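You operate a simulated robot arm through the tools that you are given. There is no shell and no other tool.

You run a simulated robot arm. Do the job below in one go: nothing can be reset, and whatever is moved stays where it is left.

JOB
Strip the grey hose end's worn tape, then rewrap the end in black.
Fine: peel the worn tape on to the green core, leave no gaps in the black tape, put both cores back. Set down upright: green tape core, black hose tape.
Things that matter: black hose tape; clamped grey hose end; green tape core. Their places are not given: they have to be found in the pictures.

The check looks at the end state, three seconds after you hand in, the way a careful person would. Anything else that was tipped, shoved, dropped, spilled or broken makes it a failure.

ROBOT AND FRAMES
A 7-joint arm with a fingered hand, fixed in place. Base frame: the origin is on the floor under the middle of its stand, x ahead of it, y to its left, z up; the work surface is at about z = 90. Lengths are in cm, angles in degrees, forces in N, time in s.
With the tool pointing down near the work surface it reaches from about 18 to 80 cm from the base axis. Its first joint turns from -166.0 to 166.0 degrees. Payload 4.9 kg.
The TCP is the grasp point between the finger pads, 3.2 cm short of the fingertips. In the tool frame z runs along the fingers and y along their closing line. The gripper opens to 19.2 cm; its body begins 8.9 cm behind the TCP. The gripper is a hand of 3 fingers: y runs from the thumb to the fingers, the wrist lies at [0, 0, -26.7] in the tool frame, and closing takes about 1.5 s.
Orientation is that of the tool frame in the base frame, as a unit quaternion [w, x, y, z]. With the fingers straight down and closing along the base's y, the tool's x points along the base's -x, its y along +y and its z along -z.

CONTROLS
- The arm moves only by the tool play_rows. Its argument "motion" is text: rows parted by semicolons, each of 6 numbers parted by spaces: the shift along the tool's x, y, z in units of 50 mm (1.0 is 50 mm), then the turn, a rotation vector about the tool's x, y, z in units of 5 degrees (1.0 is 5 degrees). In form: dx dy dz wx wy wz; .... A call has 1 to 20 rows; each row shifts and turns the commanded pose from where the row before left it, along the tool's axes as they then stand. "fingers" is the finger opening in cm, from 0 to 19.2, set as the call begins (left out, the last holds). A call with a number of a shift or a turn outside -1 to 1 is refused whole. A row lasts 0.2 s, in which the tool goes at most 5 cm and 8.6 degrees; a call with a longer step from one row to the next is refused whole, and so is a gripper value outside its range. A pose out of reach is approached as far as the arm can. The call stops where the force on the tool passes 40 N (or 10 N more than at its start, if that is more) or the arm is blocked; 0.2 s more then pass. The fingers move at their own pace (about 15.3 cm/s each) and stop on an object; they squeeze with about 21 N. The grip force told is the motor's: it shows also when the fingers shut on nothing. Time passes only in rows, and 0.2 s behind the last, so rows that do not move let the fingers close. The reply holds the time, the measured pose of the TCP, the force on the tool along the base axes, the opening and the grip force, in the units named above and with some noise, with the torque about the TCP (base axes, N m) and any sound that the robot's microphone picked up.
- Cameras (640 x 400 px; columns grow to the right, rows downward): "scene" is fixed at [40.09, 64.74, 153.51]; the picture's right is [-0.99, -0.12, 0.00], its down [-0.05, 0.43, -0.90] and it looks along [0.11, -0.90, -0.43] (base axes); focal length 371 px, centre (320, 200). "wrist" rides on the gripper at [8, -4.6, -11.3] in the tool frame; the picture's right is [0.50, 0.87, 0.00], its down [-0.67, 0.39, -0.63] and it looks along [-0.55, 0.32, 0.78] (tool axes); focal length 226 px, centre (320, 200).
- capture(camera): a new picture of that camera. It takes no simulated time.
- curl_fingers(finger1, finger2, thumb_bend): sets how far each is bent, from 0 (flat) to 1 (curled in); at 0.3 the hand is open as for a grip, at 0.7 the pads meet at the TCP. One left out holds its place. A second passes; each finger stops where it meets its share of the squeeze, and holds until it gets a number again. A gripper value or a shape takes the hand back. It gives what a move gives, with no picture; readings hold the bend of each and the force on the fingers (four entries, about 0 where the hand has none), thumb and palm.
- set_grasp(shape): the hand has 3 fingers and takes this shape, open, in about a second: jaw (thumb against the fingers, like two jaws); tri (thumb and two fingers); tip (a fingertip pinch); poke (one finger out to press); point (the index stretched); flat (the hand flat); cup (the hand cupped); fist (a fist). The gripper value then closes the fingers along that shape, each until it touches; the sizes above hold for jaw. It gives what a move gives, with no picture.
- locate(camera, pixels): there is no depth. For up to 12 entries [column, row, z] of the newest picture of that camera ("zoom" is the newest enlarged one), the place [x, y] in the base frame at which the ray of that pixel passes the height z, good to about 0.3 cm. It takes no simulated time.
- zoom(camera, box): a new picture of the part [left, top, right, bottom] of that camera's present view, enlarged. It takes no simulated time.
- close_job(): hands the job in; it is judged then, once.

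Open the gripper and draw the arm clear of the work before you hand the job in, unless the task says otherwise.

The tools are called after ">>>" by a JSON object that holds its "method" and its "body". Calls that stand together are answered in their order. play_rows: Moves the arm, as the interface text tells. Its arguments: {"type":"object","properties":{"motion":{"type":"string"},"fingers":{"type":"number"}},"required":["motion"]} The other tools are called the same way: set_grasp (shape) gives the hand a shape; curl_fingers (finger1, finger2, thumb_bend) moves the fingers one by one; capture (camera) takes a picture; locate (camera, pixels) gives the place at which the rays of pixels pass given heights; zoom (camera, box) takes an enlarged picture of a part of a camera's view; close_job () hands the job in.

At the start:

```text
time_s: 0.0
ee_pos: [46.25, 5.91, 126.92]
tool_rot: [0.0, -0.001, 1.0, 0.001]
wrist_force: [0.3, -0.7, 0.5]
wrist_torque: [0.0, -0.02, -0.01]
width: 19.19
grasp_force: 0.1
shape: jaw
bend: [0.3, 0.3, 0.3]
finger forces: [0.1, 0.0, 0.0, 0.1, 0.1, 0.0]
```

scene: 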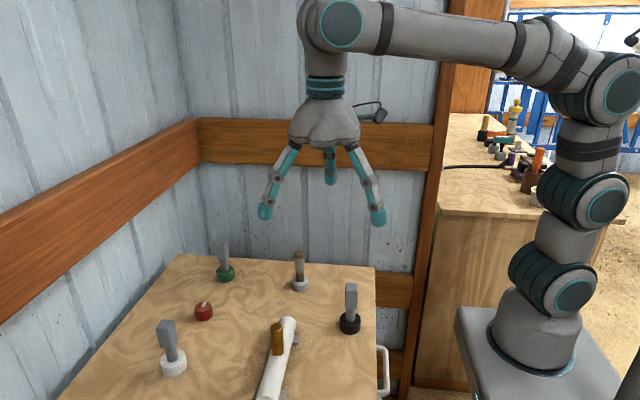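
wrist: 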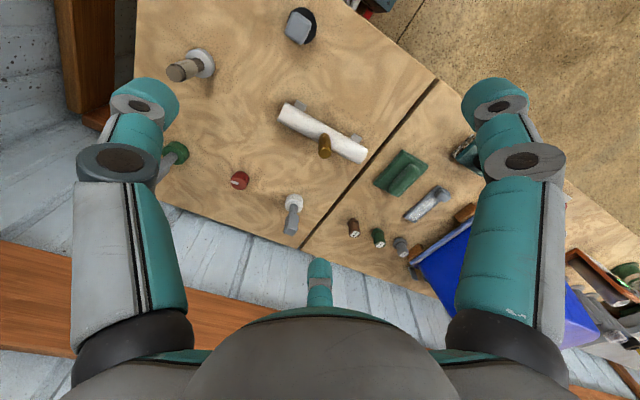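

I'll start by looking closely at the bench: the scene shows a light hose near (280,360), a green-based core near (225,265), and a black-based core near (350,315). I'll zoom in on these.

>>> {"method": "zoom", "body": {"camera": "scene", "box": [140, 220, 400, 400]}}

>>> {"method": "zoom", "body": {"camera": "wrist", "box": [130, 0, 450, 260]}}

```text
2.22 times, centred on (270, 310) of scene
```

zoom: 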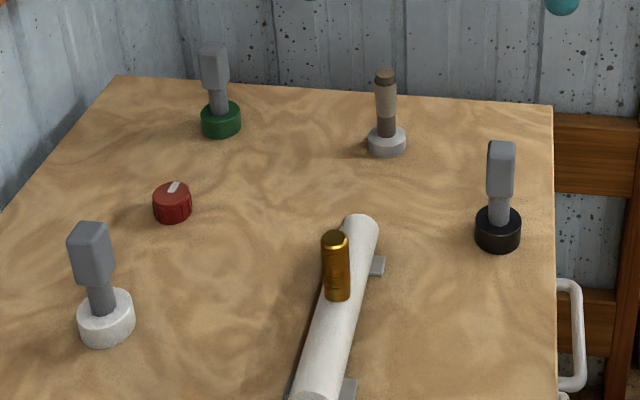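

```text
1.54 times, centred on (290, 130) of wrist
```

zoom: 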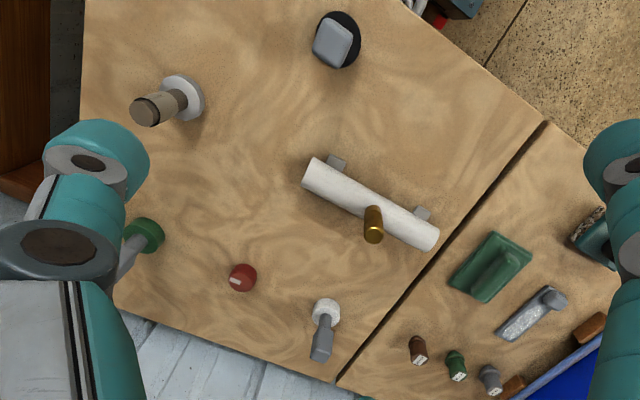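

The post with the tan band near (300,272) could be the hose end, and the white pipe with the brass part another thing. I'll zoom in further on each of them.

>>> {"method": "zoom", "body": {"camera": "scene", "box": [270, 235, 334, 300]}}

>>> {"method": "zoom", "body": {"camera": "scene", "box": [240, 300, 320, 400]}}

>>> {"method": "zoom", "body": {"camera": "scene", "box": [190, 230, 260, 330]}}

>>> {"method": "zoom", "body": {"camera": "scene", "box": [320, 270, 400, 400]}}

>>> {"method": "zoom", "body": {"camera": "wrist", "box": [150, 30, 230, 90]}}

>>> {"method": "zoom", "body": {"camera": "wrist", "box": [260, 80, 390, 180]}}

```text
6.15 times, centred on (302, 268) of scene
```

zoom: 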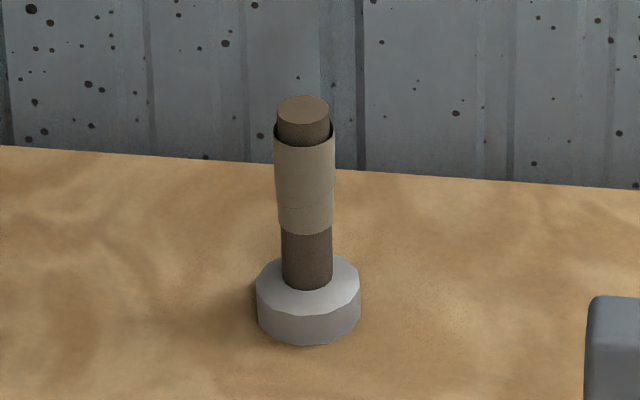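

```text
4.00 times, centred on (280, 350) of scene
```

zoom: 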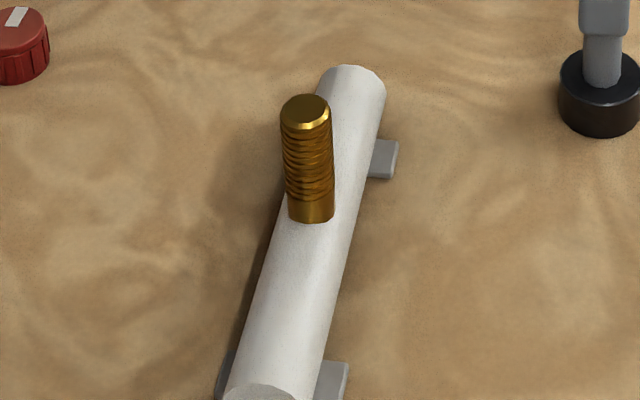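

```text
4.00 times, centred on (225, 280) of scene
```

zoom: 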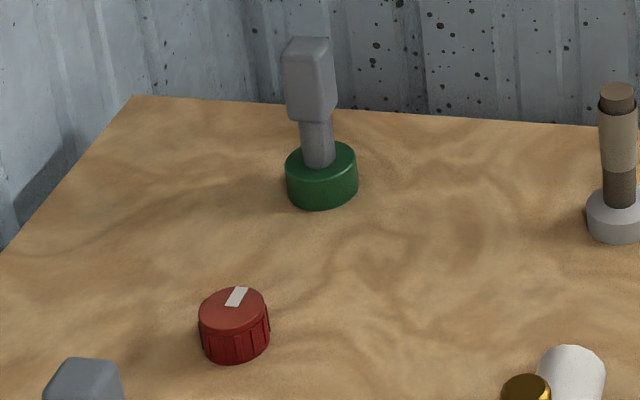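

```text
3.08 times, centred on (360, 335) of scene
```

zoom: 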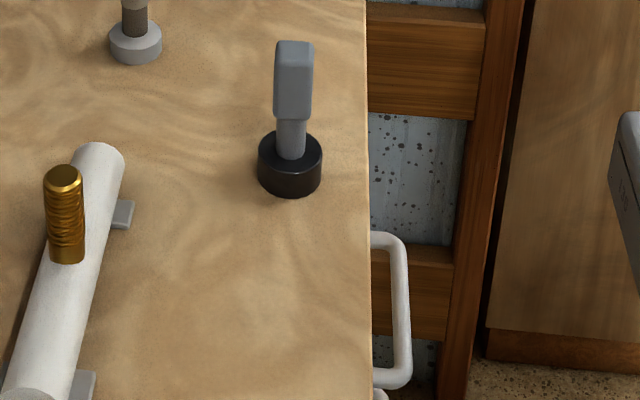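

```text
6.67 times, centred on (190, 60) of wrist
```

zoom: 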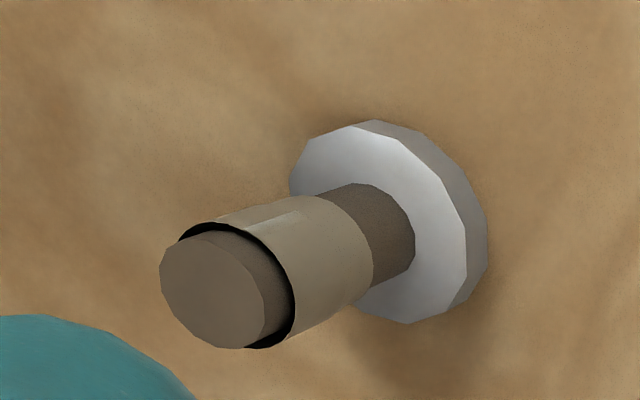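

```text
4.00 times, centred on (325, 130) of wrist
```

zoom: 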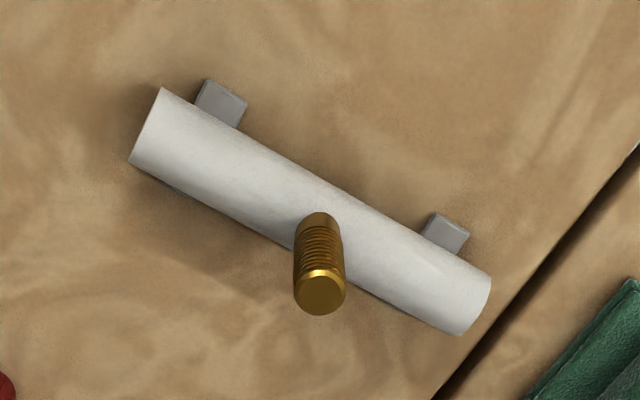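

The post near (301,270) is the hose end with the tan worn tape on it. Next I'll get the base-frame positions of the hose, the green core, the black tape and the other items.

>>> {"method": "locate", "body": {"camera": "scene", "pixels": [[300, 289, 90], [300, 284, 91.5], [300.5, 246, 100], [225, 277, 90], [225, 271, 92], [350, 328, 90], [350, 319, 92.5], [203, 315, 90], [173, 368, 90], [270, 400, 90], [290, 320, 90], [302, 254, 98]]}}

>>> {"method": "locate", "body": {"camera": "wrist", "pixels": [[199, 63, 91], [173, 71, 100], [174, 153, 91], [302, 24, 92], [299, 27, 101], [239, 180, 91], [294, 200, 91], [291, 222, 101], [288, 108, 92], [364, 155, 92], [325, 146, 98], [436, 83, 90]]}}

```text
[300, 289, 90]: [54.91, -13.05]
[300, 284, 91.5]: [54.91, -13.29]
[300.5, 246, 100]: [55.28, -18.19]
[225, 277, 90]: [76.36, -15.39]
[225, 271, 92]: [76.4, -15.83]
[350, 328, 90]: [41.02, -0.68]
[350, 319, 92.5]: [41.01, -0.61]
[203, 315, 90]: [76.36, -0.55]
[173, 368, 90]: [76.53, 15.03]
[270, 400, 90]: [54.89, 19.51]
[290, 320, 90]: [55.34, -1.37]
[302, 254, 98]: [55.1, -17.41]
```

```text
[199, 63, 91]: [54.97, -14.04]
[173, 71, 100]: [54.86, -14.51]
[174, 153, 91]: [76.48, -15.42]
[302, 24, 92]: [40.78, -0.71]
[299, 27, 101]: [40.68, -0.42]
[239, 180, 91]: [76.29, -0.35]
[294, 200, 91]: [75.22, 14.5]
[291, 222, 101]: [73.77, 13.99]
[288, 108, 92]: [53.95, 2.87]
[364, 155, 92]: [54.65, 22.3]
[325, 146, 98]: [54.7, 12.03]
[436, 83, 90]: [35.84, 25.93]
```

The layout so far: hose at about (55,-14), green core at (76.4,-15.6), black tape at (41,-0.7), red knob at (76.3,-0.5). I'll zoom in to get the paddle orientations and the tape detail.

>>> {"method": "zoom", "body": {"camera": "wrist", "box": [270, 0, 334, 50]}}

>>> {"method": "zoom", "body": {"camera": "scene", "box": [330, 275, 370, 340]}}

>>> {"method": "zoom", "body": {"camera": "scene", "box": [205, 230, 245, 290]}}

```text
8.00 times, centred on (302, 25) of wrist
```

zoom: 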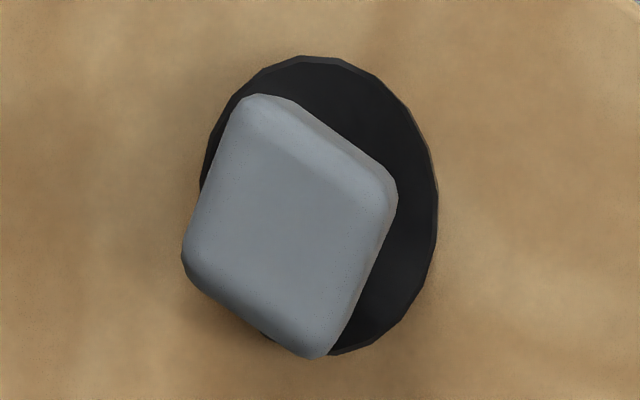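

```text
6.15 times, centred on (350, 308) of scene
```

zoom: 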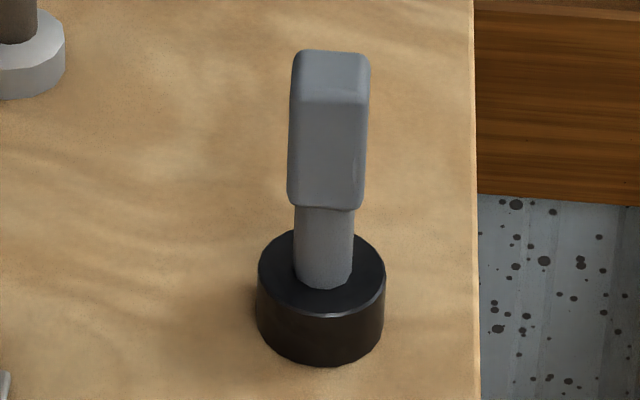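

```text
6.67 times, centred on (225, 260) of scene
```

zoom: 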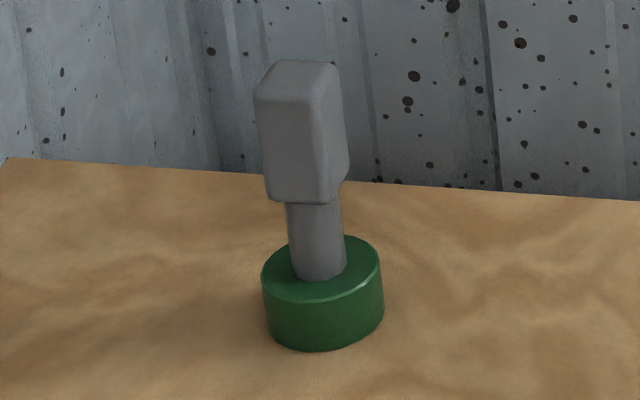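

I'll measure the black paddle's top corners in the wrist picture, and the green one's as well.

>>> {"method": "locate", "body": {"camera": "wrist", "pixels": [[292.6, 11.9, 100.7], [311.4, 22.5, 100.7], [302, 45, 100.7], [284.9, 31.9, 100.7]]}}

>>> {"method": "locate", "body": {"camera": "zoom", "pixels": [[254, 95, 101], [312, 100, 101], [340, 65, 101], [278, 60, 101], [323, 290, 92]]}}

```text
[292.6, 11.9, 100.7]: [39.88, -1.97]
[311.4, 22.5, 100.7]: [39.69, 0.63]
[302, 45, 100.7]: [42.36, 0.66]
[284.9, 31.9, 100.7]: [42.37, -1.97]
```

```text
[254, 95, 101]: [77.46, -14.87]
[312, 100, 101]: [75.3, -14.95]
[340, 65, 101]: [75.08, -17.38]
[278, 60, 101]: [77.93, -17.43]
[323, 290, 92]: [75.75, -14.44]
```

Both paddles are about 2.6 cm square and lined up with the base axes. Before going near the green core I'll check how far the back wall and table edges are.

>>> {"method": "locate", "body": {"camera": "scene", "pixels": [[182, 254, 90], [225, 258, 90], [300, 263, 90], [375, 268, 90], [375, 340, 90], [100, 352, 90], [197, 195, 100], [197, 120, 120], [435, 135, 120], [140, 300, 90]]}}

>>> {"method": "locate", "body": {"camera": "wrist", "pixels": [[134, 0, 90], [134, 80, 90], [300, 246, 90], [437, 80, 90], [180, 205, 90], [353, 228, 92], [377, 238, 92]]}}

```text
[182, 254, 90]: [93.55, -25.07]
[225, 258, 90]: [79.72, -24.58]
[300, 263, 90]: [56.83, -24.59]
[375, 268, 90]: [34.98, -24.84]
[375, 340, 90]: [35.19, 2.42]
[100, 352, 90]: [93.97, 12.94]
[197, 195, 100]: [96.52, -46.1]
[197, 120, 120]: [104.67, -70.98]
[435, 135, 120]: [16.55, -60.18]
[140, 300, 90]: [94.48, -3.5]
```

```text
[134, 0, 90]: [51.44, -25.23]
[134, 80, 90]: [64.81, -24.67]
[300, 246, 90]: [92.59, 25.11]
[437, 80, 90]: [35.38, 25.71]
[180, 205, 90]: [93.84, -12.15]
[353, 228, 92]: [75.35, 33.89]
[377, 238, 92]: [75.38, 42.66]
```

The back wall is well clear, at about y = -50. I'll move the hand so the wrist camera looks at the hose from nearby, which should show the worn tape's end.

>>> {"method": "play_rows", "body": {"motion": "0.02 -0.6 0.3 0 0 0; 0.02 -0.7 0.4 0 0 0; 0.02 -0.7 0.4 0 0 0; 0.02 -0.7 0.4 0 0 0; 0.02 -0.7 0.4 0 0 0; 0.02 -0.7 0.4 0 0 0; 0.02 -0.7 0.4 0 0 0; 0 -0.3 0.2 0 0 0; 0 0 0 0 0 0", "fingers": 19}}

>>> {"method": "capture", "body": {"camera": "wrist"}}

>>> {"method": "capture", "body": {"camera": "scene"}}

```text
time_s: 2.0
ee_pos: [45.65, -19.6, 112.23]
tool_rot: [0.0, -0.001, 1.0, 0.0]
wrist_force: [0.2, 0.1, 0.8]
wrist_torque: [-0.02, 0.01, 0.01]
width: 19.02
grasp_force: 0.0
shape: jaw
bend: [0.3, 0.3, 0.29]
finger forces: [0.0, 0.0, 0.0, 0.1, 0.1, 0.1]
```

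```text
taken
```

wrist: 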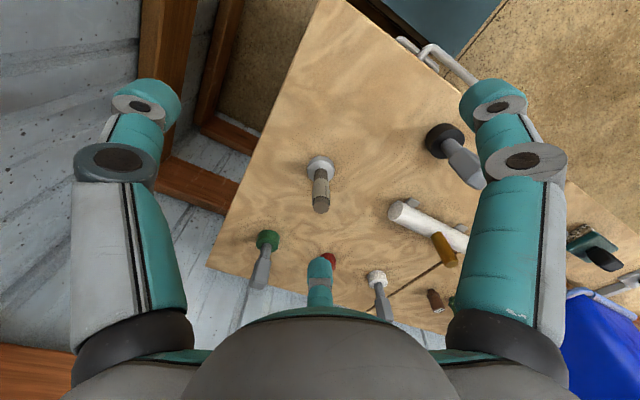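

```text
taken
```

scene: 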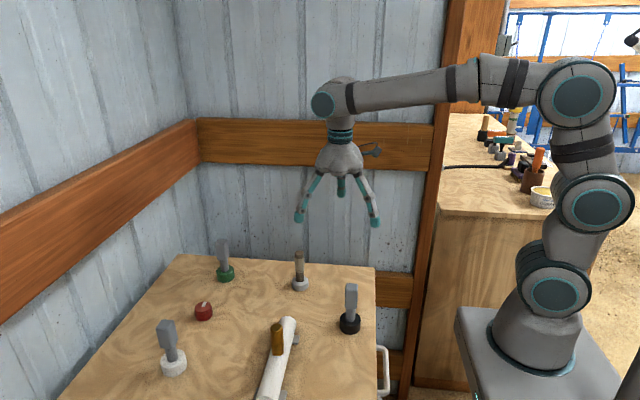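

The hose is now at (320,185) in the wrist view; I'll zoom in on it.

>>> {"method": "zoom", "body": {"camera": "wrist", "box": [285, 150, 355, 220]}}

>>> {"method": "zoom", "body": {"camera": "wrist", "box": [230, 220, 300, 300]}}

>>> {"method": "locate", "body": {"camera": "wrist", "pixels": [[320, 168, 91.5], [319, 207, 100], [268, 240, 92]]}}

```text
5.71 times, centred on (320, 185) of wrist
```

zoom: 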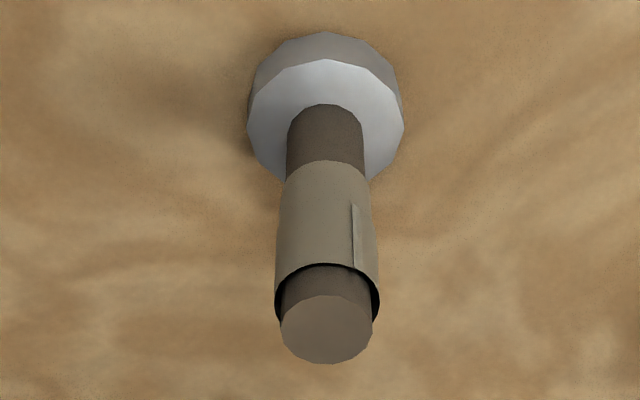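

```text
5.00 times, centred on (265, 260) of wrist
```

zoom: 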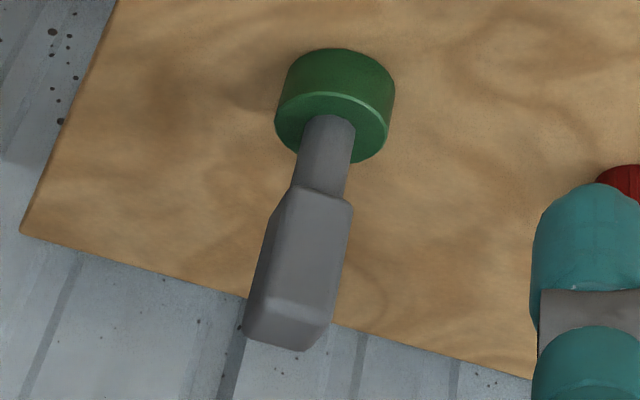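

```text
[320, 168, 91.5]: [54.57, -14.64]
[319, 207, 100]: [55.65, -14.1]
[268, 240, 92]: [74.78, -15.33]
```

There's a small tab on the worn tape's upper half, at zoom (357,235). I'll zoom further to see which way the end lies.

>>> {"method": "zoom", "body": {"camera": "wrist", "box": [310, 176, 334, 206]}}

>>> {"method": "zoom", "body": {"camera": "scene", "box": [288, 246, 312, 286]}}

```text
13.33 times, centred on (322, 191) of wrist
```

zoom: 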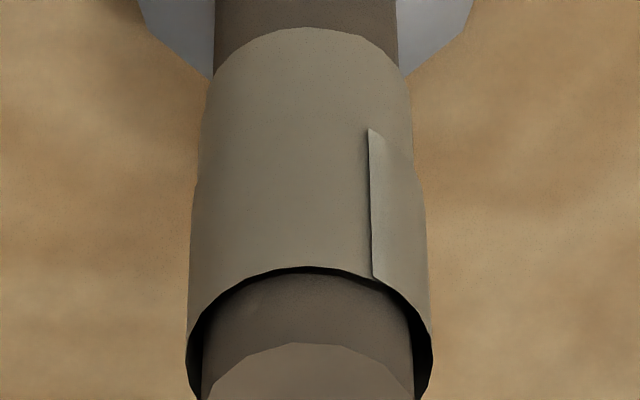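

```text
10.00 times, centred on (300, 266) of scene
```

zoom: 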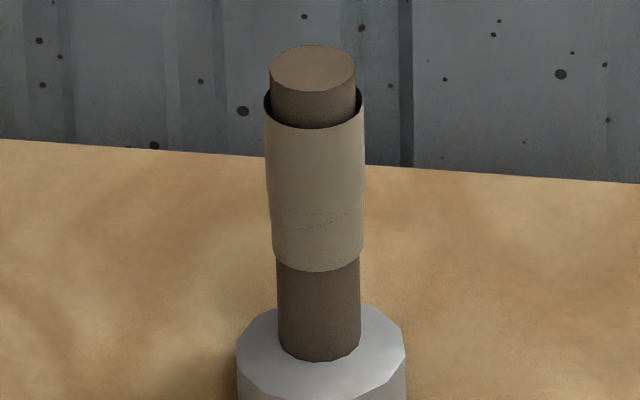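

The tape end is a raised edge at about azimuth 167° (the -x side) on the upper strip. The tape runs clockwise from there as seen from above, so peeling goes clockwise, top strip first. I'll move above the green core now with a smaller opening.

>>> {"method": "play_rows", "body": {"motion": "-0.8 0.11 -0.1 0 0 0; -0.9 0.12 0 0 0 0; -0.9 0.12 0 0 0 0; -0.9 0.12 0 0 0 0; -0.9 0.12 0 0 0 0; -0.9 0.12 0 0 0 0; -0.83 0.11 0 0 0 0; 0 0.1 0 0 0 0; 0 0 0 0 0 0; 0 0 0 0 0 0", "fingers": 9}}

>>> {"method": "capture", "body": {"camera": "wrist"}}

>>> {"method": "capture", "body": {"camera": "scene"}}

```text
time_s: 4.2
ee_pos: [73.39, -14.74, 111.99]
tool_rot: [0.0, 0.001, 1.0, 0.0]
wrist_force: [0.2, 0.7, -0.3]
wrist_torque: [-0.01, -0.01, -0.04]
width: 9.02
grasp_force: 0.0
shape: jaw
bend: [0.38, 0.38, 0.7]
finger forces: [0.0, 0.1, 0.0, 0.0, 0.1, 0.1]
out of reach, approached as far as the arm can: row 7
```

```text
taken
```

wrist: 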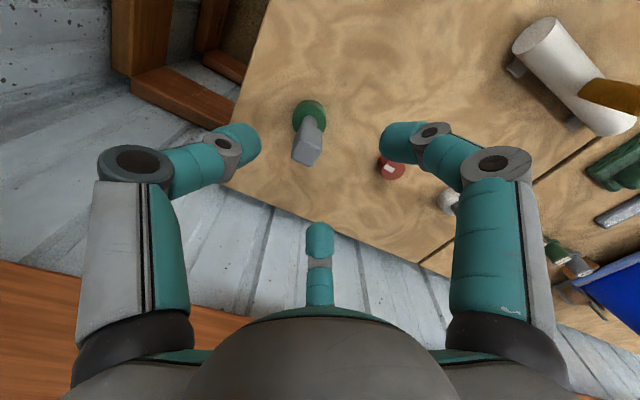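

```text
taken
```

scene: 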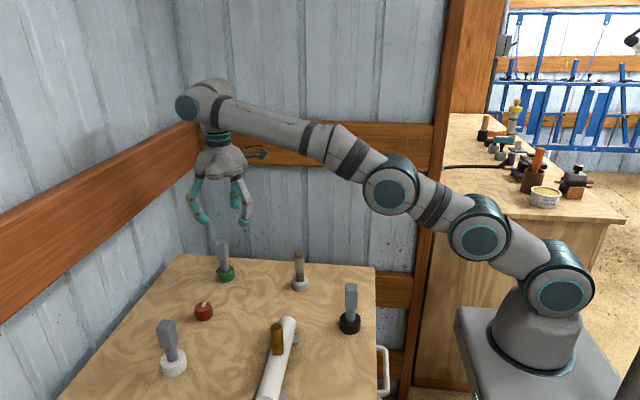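

The reach ran out at z = 112 (TCP stopped at x = 73.4). I'll open a bit wider and go lower in small steps, where the reach is longer, then check the pose.

>>> {"method": "play_rows", "body": {"motion": "0 0 0.3 0 0 0; 0 0 0.3 0 0 0; 0 0 0.3 0 0 0; 0 0 0.2 0 0 0; 0 0 0 0 0 0; 0 0 0 0 0 0", "fingers": 14}}

>>> {"method": "capture", "body": {"camera": "wrist"}}

```text
time_s: 5.6
ee_pos: [73.29, -14.88, 106.55]
tool_rot: [0.001, 0.0, 1.0, 0.0]
wrist_force: [0.9, -0.5, -0.3]
wrist_torque: [0.01, -0.01, 0.01]
width: 13.94
grasp_force: 0.2
shape: jaw
bend: [0.28, 0.28, 0.61]
finger forces: [0.0, 0.1, 0.0, 0.1, 0.0, 0.0]
```

```text
taken
```

wrist: 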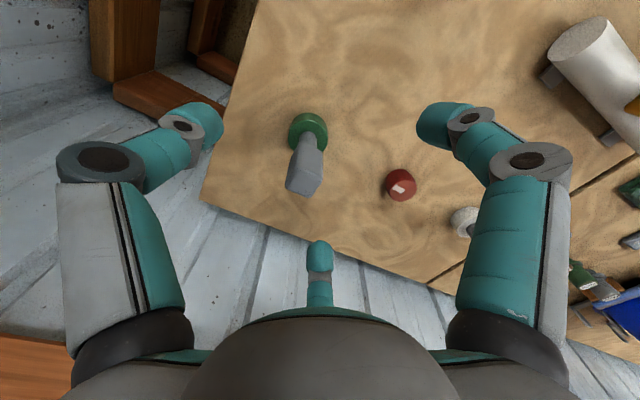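

The pose went straight down from the reached point, so commands continue from there. I'll refine the green paddle position from this closer view.

>>> {"method": "zoom", "body": {"camera": "wrist", "box": [270, 100, 350, 210]}}

```text
3.64 times, centred on (310, 155) of wrist
```

zoom: 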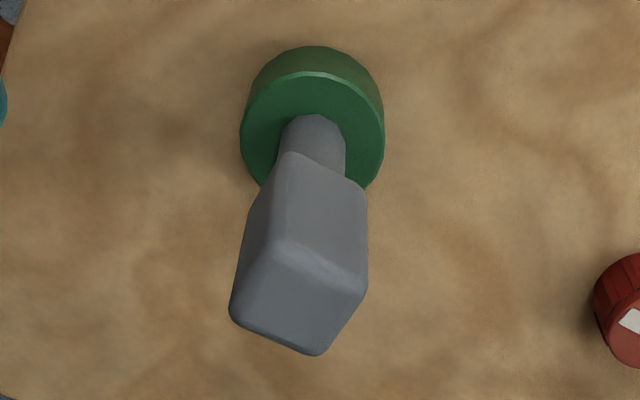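

I'll convert the paddle corners (278,238), (367,285), (318,355), (230,312) and the disc centre (312,138) into base positions.

>>> {"method": "locate", "body": {"camera": "zoom", "pixels": [[278, 238, 101], [367, 285, 101], [318, 355, 101], [230, 312, 101], [312, 138, 92.2], [240, 138, 92.2], [385, 138, 92.2], [298, 297, 101], [298, 297, 100.5]]}}

```text
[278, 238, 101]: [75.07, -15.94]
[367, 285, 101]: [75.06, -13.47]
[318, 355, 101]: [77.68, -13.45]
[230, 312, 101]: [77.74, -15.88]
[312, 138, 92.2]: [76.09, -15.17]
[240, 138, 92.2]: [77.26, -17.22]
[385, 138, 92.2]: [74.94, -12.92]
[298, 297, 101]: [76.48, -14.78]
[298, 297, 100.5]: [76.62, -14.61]
```

Combining both views, the green core is at about (76.2,-15.05) with its paddle top near z = 101.5. I'll centre over it, staying above the paddle.

>>> {"method": "play_rows", "body": {"motion": "-0.2 -0.01 0 0 0 0; -0.2 -0.01 0 0 0 0; -0.18 -0.01 0 0 0 0; 0 0 0 0 0 0; 0 0 0 0 0 0", "fingers": 14}}

>>> {"method": "capture", "body": {"camera": "wrist"}}

>>> {"method": "capture", "body": {"camera": "scene"}}

```text
time_s: 6.8
ee_pos: [75.41, -15.02, 106.61]
tool_rot: [0.0, 0.0, 1.0, 0.0]
wrist_force: [0.2, 0.4, 0.7]
wrist_torque: [-0.04, -0.01, -0.03]
width: 13.98
grasp_force: 0.1
shape: jaw
bend: [0.28, 0.28, 0.61]
finger forces: [0.1, 0.1, 0.1, 0.1, 0.0, 0.1]
out of reach, approached as far as the arm can: row 3
```

```text
taken
```

wrist: 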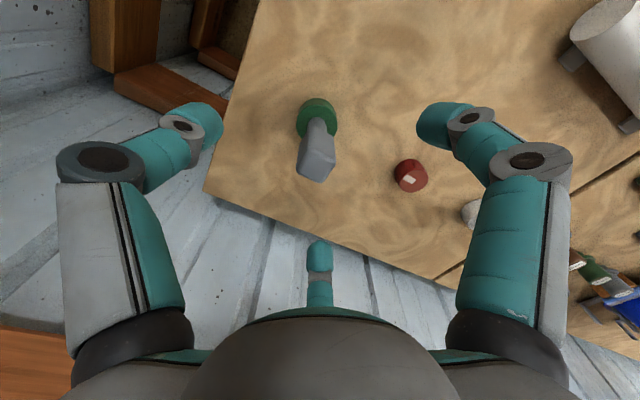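

```text
taken
```

scene: 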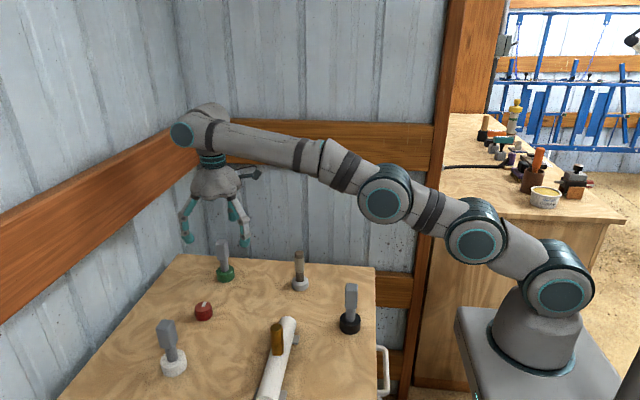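

The reach is 75.4 at this height, so I'll go down and outward together to about (76.2,-15.05,99.7) in small steps.

>>> {"method": "play_rows", "body": {"motion": "0 0 0.2 0 0 0; -0.04 0 0.2 0 0 0; -0.06 0 0.2 0 0 0; -0.04 0 0.2 0 0 0; 0 0 0.2 0 0 0; -0.02 0 0.2 0 0 0; 0 0 0.1 0 0 0; 0 0 0 0 0 0; 0 0 0 0 0 0", "fingers": 14}}

>>> {"method": "capture", "body": {"camera": "wrist"}}

>>> {"method": "zoom", "body": {"camera": "scene", "box": [160, 170, 300, 300]}}

```text
time_s: 8.8
ee_pos: [76.24, -14.92, 100.04]
tool_rot: [-0.001, 0.0, 1.0, 0.0]
wrist_force: [0.3, -0.7, 0.4]
wrist_torque: [0.01, -0.01, 0.01]
width: 13.98
grasp_force: 0.1
shape: jaw
bend: [0.28, 0.28, 0.61]
finger forces: [0.0, 0.0, 0.1, 0.0, 0.0, 0.0]
```

```text
taken
```

wrist: 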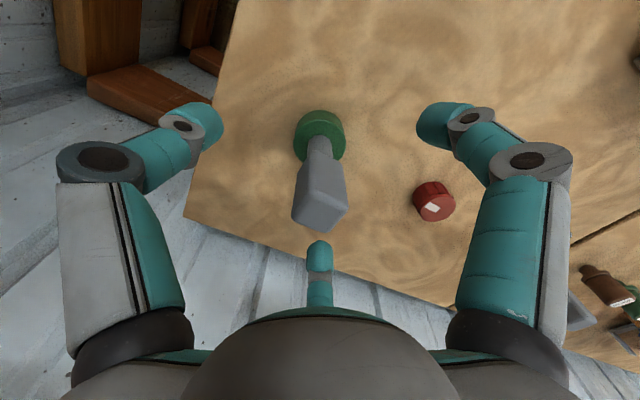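

```text
3.08 times, centred on (230, 235) of scene
```

zoom: 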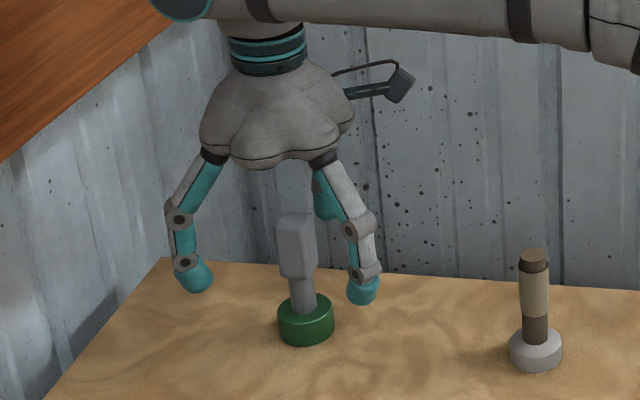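

The paddle is centred between the three fingers, at (318,200) in the wrist view. I'll close the fingers on it and wait.

>>> {"method": "play_rows", "body": {"motion": "0 0 0 0 0 0; 0 0 0 0 0 0; 0 0 0 0 0 0; 0 0 0 0 0 0; 0 0 0 0 0 0; 0 0 0 0 0 0; 0 0 0 0 0 0; 0 0 0 0 0 0; 0 0 0 0 0 0; 0 0 0 0 0 0", "fingers": 0}}

>>> {"method": "capture", "body": {"camera": "wrist"}}

>>> {"method": "zoom", "body": {"camera": "scene", "box": [160, 170, 300, 300]}}

```text
time_s: 11.0
ee_pos: [76.12, -14.94, 100.12]
tool_rot: [0.0, 0.0, 1.0, 0.0]
wrist_force: [0.0, -0.1, 0.1]
wrist_torque: [0.01, 0.01, 0.01]
width: 2.75
grasp_force: 21.1
shape: jaw
bend: [0.76, 0.76, 0.7]
finger forces: [16.3, 16.3, 0.1, 0.0, 18.0, 0.0]
```

```text
taken
```

wrist: 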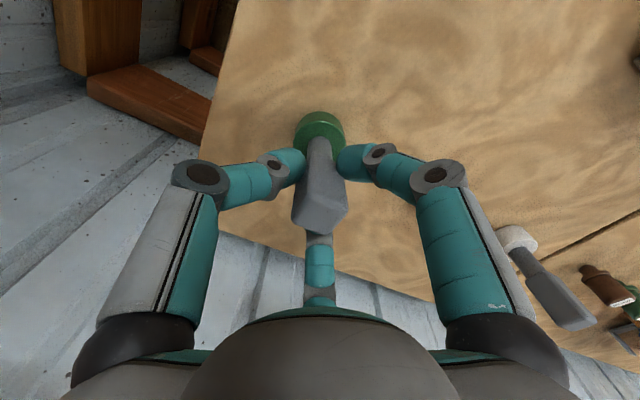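

```text
3.08 times, centred on (230, 235) of scene
```

zoom: 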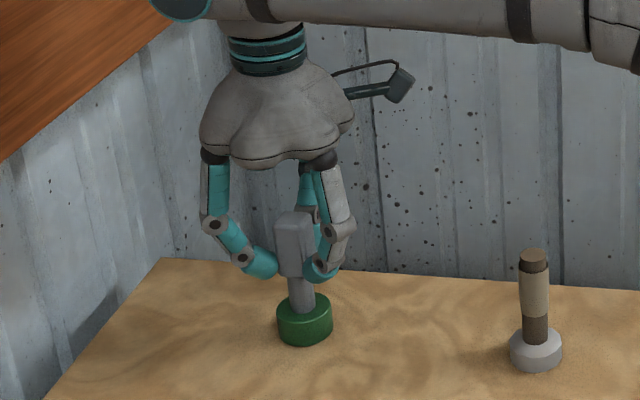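

Gripped firmly: width 2.75, and all three fingers are loaded. I'll lift straight up a little, then inward, and check the grip.

>>> {"method": "play_rows", "body": {"motion": "0 0 -0.1 0 0 0; 0 0 -0.2 0 0 0; 0 0 -0.3 0 0 0; 0.1 0 -0.3 0 0 0; 0.2 0 -0.3 0 0 0; 0.3 0 -0.4 0 0 0; 0.4 0 -0.5 0 0 0; 0.4 0 -0.3 0 0 0; 0 0 0 0 0 0; 0 0 0 0 0 0"}}

>>> {"method": "capture", "body": {"camera": "wrist"}}

>>> {"method": "zoom", "body": {"camera": "scene", "box": [160, 150, 340, 310]}}

```text
time_s: 13.2
ee_pos: [69.19, -14.92, 112.0]
tool_rot: [0.0, 0.0, 1.0, 0.0]
wrist_force: [-0.1, -0.3, -1.3]
wrist_torque: [-0.01, 0.01, -0.01]
width: 2.76
grasp_force: 20.8
shape: jaw
bend: [0.76, 0.76, 0.7]
finger forces: [16.4, 16.4, 0.1, 0.0, 18.0, 0.0]
```

```text
taken
```

wrist: 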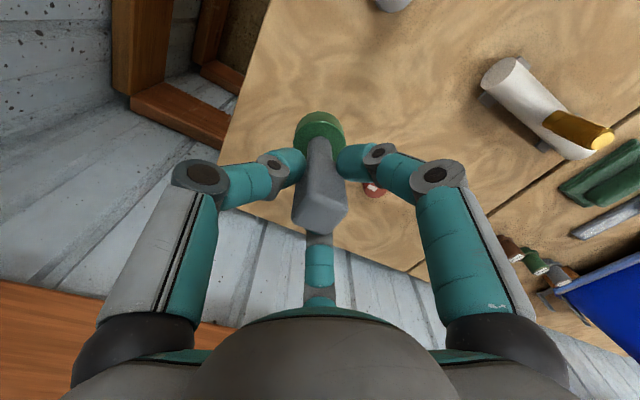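

```text
2.50 times, centred on (250, 230) of scene
```

zoom: 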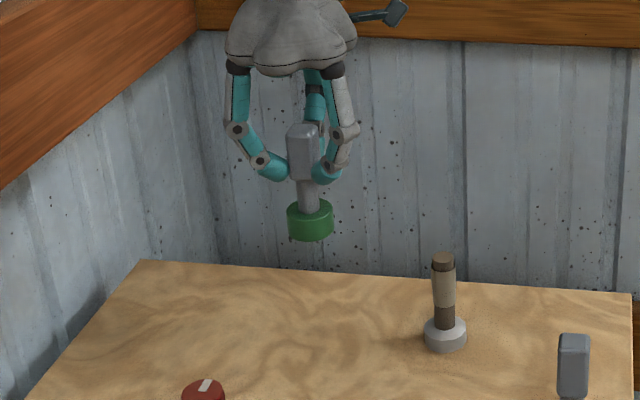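

Held upright. I'll carry it over the hose with about 4 cm of clearance to its -x side, at about (47.5,-12.8,114).

>>> {"method": "play_rows", "body": {"motion": "0.3 0 -0.3 0 0 0; 0.7 0.05 -0.2 0 0 0; 0.8 0.1 0 0 0 0; 0.8 0.1 0 0 0 0; 0.8 0.1 0 0 0 0; 0.7 0.05 0 0 0 0; 0.24 0.02 0 0 0 0; 0 0 0 0 0 0; 0 0 0 0 0 0"}}

>>> {"method": "capture", "body": {"camera": "wrist"}}

>>> {"method": "zoom", "body": {"camera": "scene", "box": [240, 170, 400, 320]}}

```text
time_s: 15.2
ee_pos: [47.37, -12.73, 114.49]
tool_rot: [0.0, 0.0, 1.0, 0.0]
wrist_force: [0.0, -0.5, 0.4]
wrist_torque: [0.0, -0.04, 0.04]
width: 2.7
grasp_force: 20.8
shape: jaw
bend: [0.76, 0.76, 0.7]
finger forces: [16.4, 16.4, 0.0, 0.1, 17.8, 0.1]
```

```text
taken
```

wrist: 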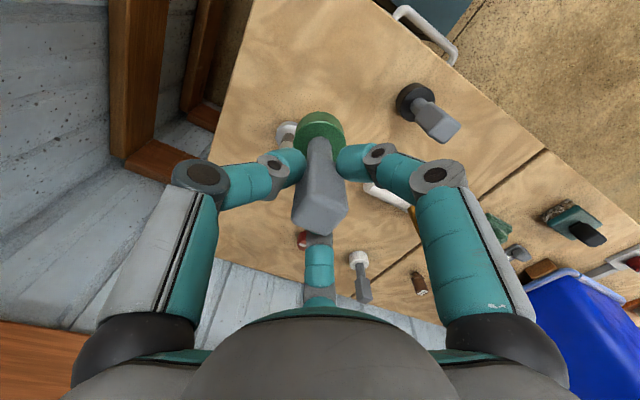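

```text
2.67 times, centred on (320, 245) of scene
```

zoom: 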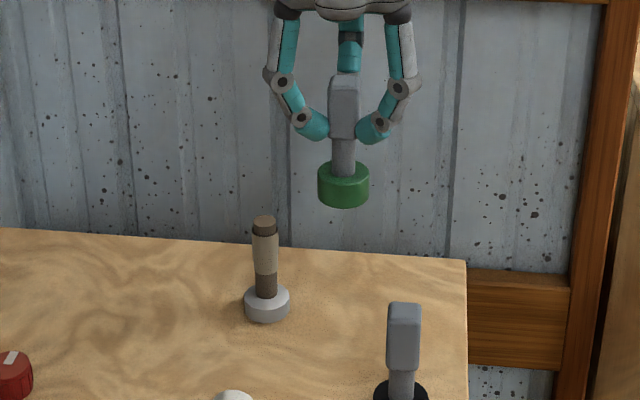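

I'll refine the hose centre using the scene pixels of its top face and base disc.

>>> {"method": "zoom", "body": {"camera": "scene", "box": [280, 240, 320, 300]}}

>>> {"method": "locate", "body": {"camera": "scene", "pixels": [[299.3, 253, 100], [299.3, 253, 100.7], [300.05, 281.5, 91.6], [300.05, 281.5, 91.9]]}}

```text
6.67 times, centred on (300, 270) of scene
```

zoom: 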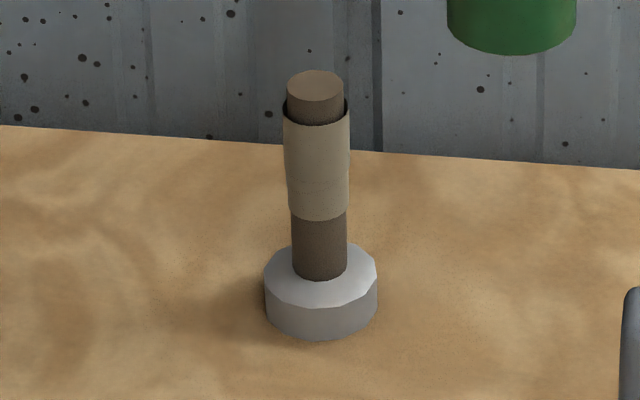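

```text
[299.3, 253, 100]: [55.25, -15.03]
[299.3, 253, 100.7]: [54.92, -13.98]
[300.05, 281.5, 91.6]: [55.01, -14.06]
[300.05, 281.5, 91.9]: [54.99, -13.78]
```

The hose centre comes out at about (54.97,-14.0) with its top near z = 100.7. Next, the heights of the tape's top edge, the step, and the bottom edge along its front line (y ≈ -12.7).

>>> {"method": "locate", "body": {"camera": "zoom", "pixels": [[317, 127, 99.0], [317, 127, 99.5], [317, 127, 100], [317, 182, 96.5], [317, 182, 97], [317, 182, 97.5], [319, 220, 94.5], [319, 220, 95], [319, 220, 95.5], [320, 280, 91.5], [320, 280, 92]]}}

```text
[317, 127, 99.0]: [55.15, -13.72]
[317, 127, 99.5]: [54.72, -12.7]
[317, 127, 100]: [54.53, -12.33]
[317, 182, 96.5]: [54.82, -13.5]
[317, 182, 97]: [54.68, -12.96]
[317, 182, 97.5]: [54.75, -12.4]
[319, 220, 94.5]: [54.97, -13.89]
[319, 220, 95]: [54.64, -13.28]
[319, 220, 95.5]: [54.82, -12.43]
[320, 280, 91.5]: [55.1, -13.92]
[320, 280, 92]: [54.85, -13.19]
```

The tape runs from about z = 95.2 to 99.5, with the upper strip at 97.2–99.5. I'll lower the green core to the upper strip's height (TCP z ≈ 107.2), at 7 cm from the hose on the tab side.

>>> {"method": "play_rows", "body": {"motion": "-0.06 0.02 0.3 0 0 0; -0.05 0.02 0.4 0 0 0; -0.05 0.02 0.4 0 0 0; 0 0 0.35 0 0 0; 0 0 0 0 0 0; 0 0 0 0 0 0"}}

>>> {"method": "capture", "body": {"camera": "wrist"}}

>>> {"method": "zoom", "body": {"camera": "scene", "box": [270, 200, 370, 300]}}

```text
time_s: 16.6
ee_pos: [48.24, -12.44, 107.24]
tool_rot: [-0.001, 0.0, 1.0, -0.001]
wrist_force: [0.0, 0.1, -0.7]
wrist_torque: [0.0, 0.02, -0.01]
width: 2.7
grasp_force: 21.1
shape: jaw
bend: [0.76, 0.76, 0.7]
finger forces: [16.5, 16.4, 0.1, 0.0, 17.7, 0.1]
```

```text
taken
```

wrist: 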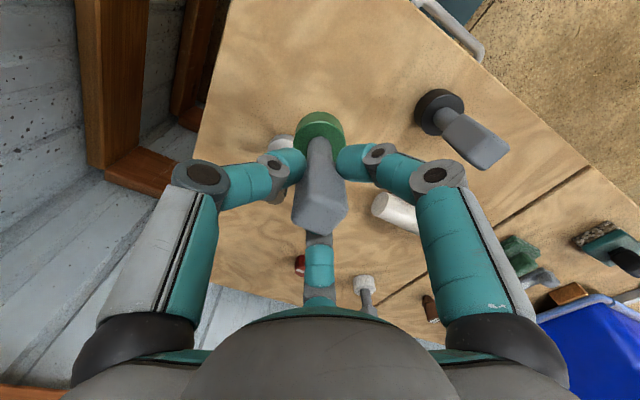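

```text
4.00 times, centred on (320, 250) of scene
```

zoom: 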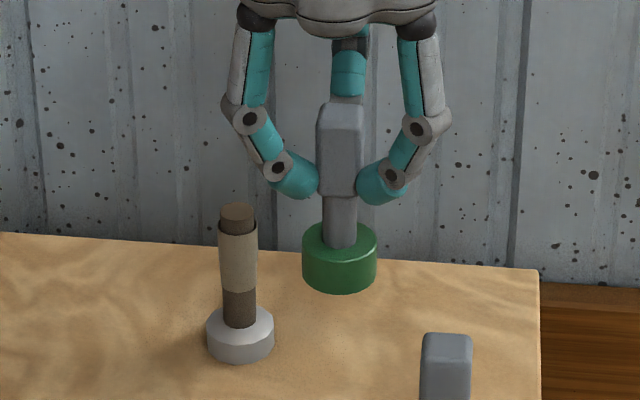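

The disc is level with the upper strip and the fingertips stay about 3 cm above the hose top. I'll approach the tab slowly along azimuth 167°.

>>> {"method": "play_rows", "body": {"motion": "-0.12 -0.03 0 0 0 0; -0.12 -0.03 0 0 0 0; -0.12 -0.03 0 0 0 0; -0.1 -0.023 0 0 0 0; -0.05 -0.012 0 0 0 0; 0 0 0 0 0 0"}}

>>> {"method": "zoom", "body": {"camera": "scene", "box": [280, 210, 350, 290]}}

>>> {"method": "zoom", "body": {"camera": "wrist", "box": [250, 90, 370, 190]}}

```text
time_s: 18.0
ee_pos: [50.74, -13.12, 107.26]
tool_rot: [0.0, -0.001, 1.0, 0.0]
wrist_force: [0.8, -0.8, -0.6]
wrist_torque: [0.04, -0.02, 0.02]
width: 2.7
grasp_force: 20.8
shape: jaw
bend: [0.76, 0.76, 0.7]
finger forces: [16.2, 16.3, 0.1, 0.1, 17.7, 0.0]
```

```text
5.00 times, centred on (315, 250) of scene
```

zoom: 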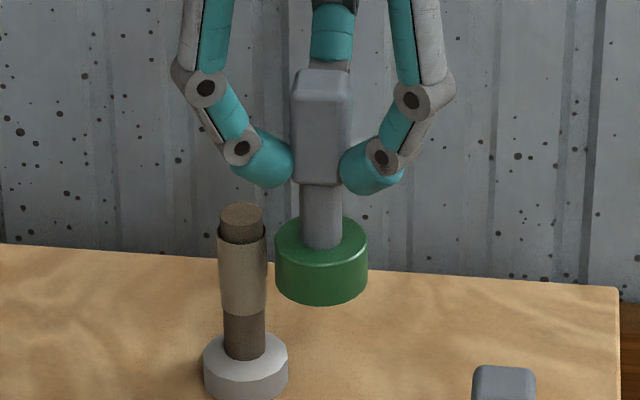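

```text
4.00 times, centred on (310, 140) of wrist
```

zoom: 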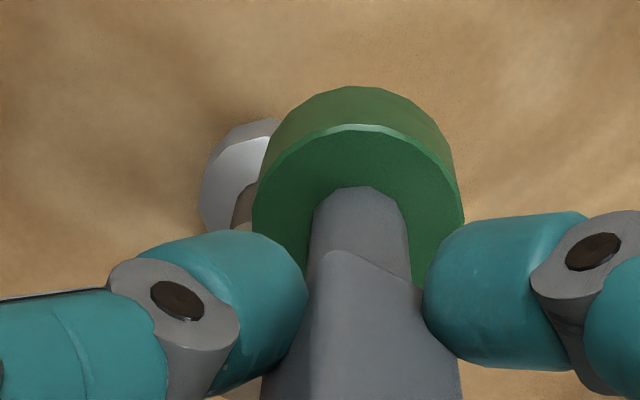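

The gap between disc and tape is about 0.5 cm (zoom columns 266 to 275). I'll creep in by millimetres and watch the force.

>>> {"method": "play_rows", "body": {"motion": "-0.04 -0.009 0 0 0 0; -0.04 -0.009 0 0 0 0; -0.02 -0.005 0 0 0 0; 0 0 0 0 0 0"}}

>>> {"method": "zoom", "body": {"camera": "scene", "box": [280, 230, 336, 286]}}

```text
time_s: 19.0
ee_pos: [51.13, -13.22, 107.36]
tool_rot: [0.0, 0.0, 1.0, 0.0]
wrist_force: [-0.2, -0.9, -1.4]
wrist_torque: [0.01, 0.04, 0.0]
width: 2.74
grasp_force: 20.8
shape: jaw
bend: [0.76, 0.76, 0.7]
finger forces: [16.3, 16.4, 0.1, 0.0, 17.7, 0.0]
```

```text
7.14 times, centred on (308, 258) of scene
```

zoom: 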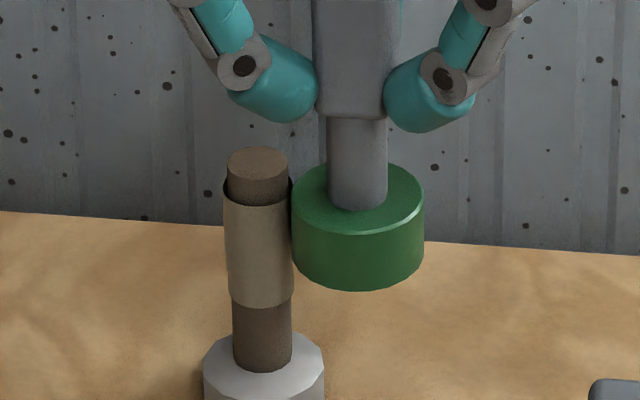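

The silhouettes just meet at (292,230), but no contact force shows yet. I'll continue in 1 mm steps.

>>> {"method": "play_rows", "body": {"motion": "-0.02 -0.005 0 0 0 0; -0.02 -0.005 0 0 0 0; 0 0 0 0 0 0"}}

>>> {"method": "zoom", "body": {"camera": "scene", "box": [280, 230, 336, 286]}}

```text
time_s: 19.8
ee_pos: [51.48, -13.24, 107.39]
tool_rot: [0.0, 0.0, 1.0, 0.0]
wrist_force: [-0.4, 0.0, -1.4]
wrist_torque: [-0.01, -0.01, 0.0]
width: 2.73
grasp_force: 20.6
shape: jaw
bend: [0.76, 0.76, 0.7]
finger forces: [16.4, 16.4, 0.0, 0.0, 17.6, 0.0]
```

```text
7.14 times, centred on (308, 258) of scene
```

zoom: 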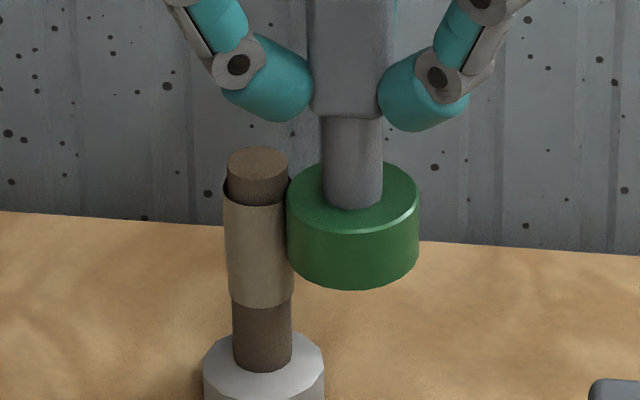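

Still no force at about 3.7 cm separation. Two more 1 mm steps.

>>> {"method": "play_rows", "body": {"motion": "-0.02 -0.005 0 0 0 0; 0 0 0 0 0 0"}}

>>> {"method": "play_rows", "body": {"motion": "-0.02 -0.005 0 0 0 0; 0 0 0 0 0 0"}}

>>> {"method": "zoom", "body": {"camera": "scene", "box": [280, 230, 336, 286]}}

```text
time_s: 20.4
ee_pos: [51.56, -13.23, 107.34]
tool_rot: [0.0, 0.0, 1.0, 0.0]
wrist_force: [-0.2, 0.0, -0.5]
wrist_torque: [-0.01, -0.01, 0.01]
width: 2.73
grasp_force: 21.4
shape: jaw
bend: [0.76, 0.76, 0.7]
finger forces: [16.4, 16.4, 0.0, 0.1, 17.7, 0.1]
```

```text
time_s: 21.0
ee_pos: [51.68, -13.38, 107.34]
tool_rot: [0.0, 0.0, 1.0, 0.0]
wrist_force: [-0.2, 0.9, -1.7]
wrist_torque: [0.03, 0.03, 0.03]
width: 2.73
grasp_force: 21.2
shape: jaw
bend: [0.76, 0.76, 0.7]
finger forces: [16.7, 16.2, 0.0, 0.0, 17.7, 0.1]
```

```text
7.14 times, centred on (308, 258) of scene
```

zoom: 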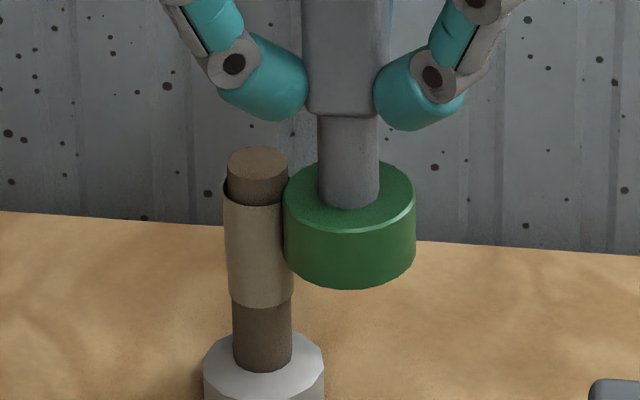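

The disc overlaps the tape in the view but there's still no contact force, so the hose may sit further toward -y than I thought. I'll continue with small steps.

>>> {"method": "play_rows", "body": {"motion": "-0.02 -0.005 0 0 0 0; 0 0 0 0 0 0"}}

>>> {"method": "play_rows", "body": {"motion": "-0.02 -0.005 0 0 0 0; 0 0 0 0 0 0"}}

>>> {"method": "zoom", "body": {"camera": "scene", "box": [280, 230, 336, 286]}}

>>> {"method": "zoom", "body": {"camera": "wrist", "box": [250, 90, 370, 190]}}

```text
time_s: 21.6
ee_pos: [51.73, -13.37, 107.33]
tool_rot: [0.001, 0.0, 1.0, 0.0]
wrist_force: [-2.1, 0.9, 0.0]
wrist_torque: [0.04, 0.14, 0.03]
width: 2.74
grasp_force: 20.9
shape: jaw
bend: [0.76, 0.76, 0.7]
finger forces: [17.7, 15.9, 0.0, 0.0, 17.7, 0.1]
```

```text
time_s: 22.2
ee_pos: [51.91, -13.41, 107.32]
tool_rot: [0.0, -0.001, 1.0, 0.0]
wrist_force: [-3.1, 1.3, 0.9]
wrist_torque: [0.04, 0.21, -0.04]
width: 2.72
grasp_force: 20.7
shape: jaw
bend: [0.76, 0.76, 0.7]
finger forces: [18.9, 15.9, 0.1, 0.1, 17.9, 0.0]
```

```text
7.14 times, centred on (308, 258) of scene
```

zoom: 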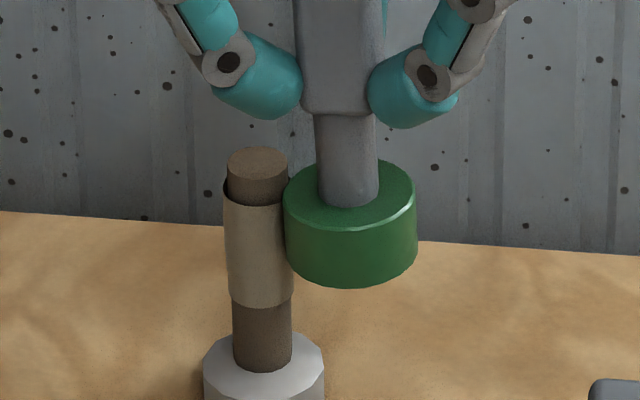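

```text
4.00 times, centred on (310, 140) of wrist
```

zoom: 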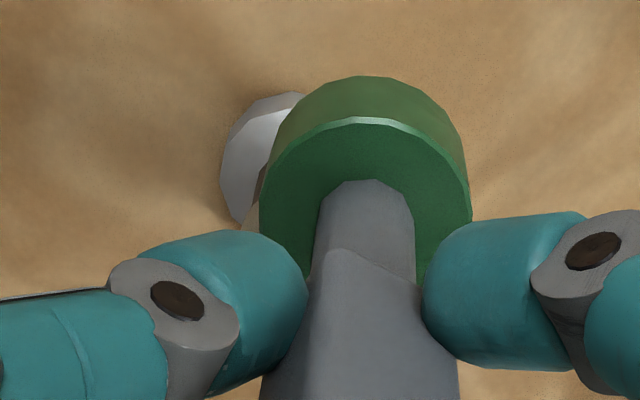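

There is contact now: force (-3.1, 1.3), which puts the hose centre near (54.95,-14.6). That contact is slightly past the tab, so I'll back off and come in at azimuth 172°, just before the tape's end.

>>> {"method": "play_rows", "body": {"motion": "0.11 0.04 0 0 0 0; 0.04 -0.17 0 0 0 0; 0 0 0 0 0 0; -0.04 -0.006 0 0 0 0; 0 0 0 0 0 0"}}

>>> {"method": "play_rows", "body": {"motion": "-0.03 -0.005 0 0 0 0; 0 0 0 0 0 0"}}

>>> {"method": "play_rows", "body": {"motion": "-0.02 -0.003 0 0 0 0; 0 0 0 0 0 0"}}

```text
time_s: 23.4
ee_pos: [51.26, -14.09, 107.38]
tool_rot: [0.001, 0.0, 1.0, 0.0]
wrist_force: [0.5, 0.3, -0.8]
wrist_torque: [0.02, 0.0, -0.02]
width: 2.74
grasp_force: 21.0
shape: jaw
bend: [0.76, 0.76, 0.7]
finger forces: [17.1, 16.7, 0.0, 0.0, 18.0, 0.0]
```

```text
time_s: 24.0
ee_pos: [51.5, -14.07, 107.38]
tool_rot: [0.0, 0.0, 1.0, -0.001]
wrist_force: [0.3, -0.2, -0.7]
wrist_torque: [0.05, 0.0, 0.01]
width: 2.73
grasp_force: 21.3
shape: jaw
bend: [0.76, 0.76, 0.7]
finger forces: [17.1, 16.7, 0.0, 0.1, 18.1, 0.1]
```

```text
time_s: 24.6
ee_pos: [51.65, -14.08, 107.34]
tool_rot: [0.001, 0.0, 1.0, 0.0]
wrist_force: [-0.5, 0.0, -1.4]
wrist_torque: [0.02, -0.03, -0.01]
width: 2.72
grasp_force: 20.9
shape: jaw
bend: [0.76, 0.76, 0.7]
finger forces: [17.1, 16.7, 0.0, 0.1, 18.1, 0.1]
```

No contact yet at x = 51.6; another couple of 1 mm steps.

>>> {"method": "play_rows", "body": {"motion": "-0.02 -0.003 0 0 0 0; 0 0 0 0 0 0"}}

>>> {"method": "play_rows", "body": {"motion": "-0.02 -0.003 0 0 0 0; 0 0 0 0 0 0"}}

>>> {"method": "zoom", "body": {"camera": "scene", "box": [280, 230, 336, 286]}}

```text
time_s: 25.2
ee_pos: [51.71, -14.01, 107.33]
tool_rot: [0.0, 0.0, 1.0, 0.0]
wrist_force: [-1.1, 0.1, -0.7]
wrist_torque: [0.03, 0.1, -0.03]
width: 2.72
grasp_force: 20.6
shape: jaw
bend: [0.76, 0.76, 0.7]
finger forces: [17.6, 16.2, 0.0, 0.0, 18.1, 0.0]
```

```text
time_s: 25.8
ee_pos: [51.76, -14.01, 107.44]
tool_rot: [0.0, 0.001, 1.0, 0.0]
wrist_force: [-2.7, -0.1, 0.1]
wrist_torque: [0.02, 0.18, 0.03]
width: 2.74
grasp_force: 20.8
shape: jaw
bend: [0.76, 0.76, 0.7]
finger forces: [18.3, 15.8, 0.1, 0.0, 18.3, 0.0]
```

```text
7.14 times, centred on (308, 258) of scene
```

zoom: 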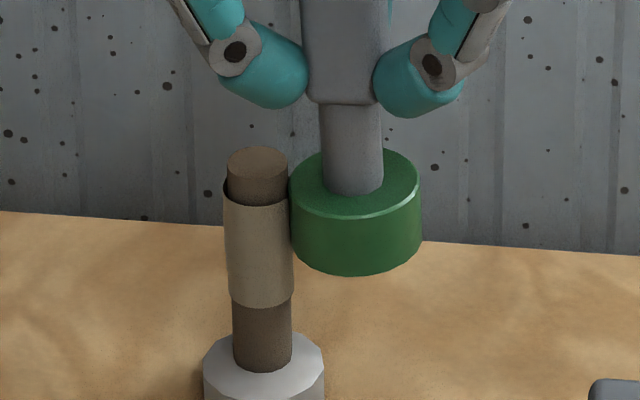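

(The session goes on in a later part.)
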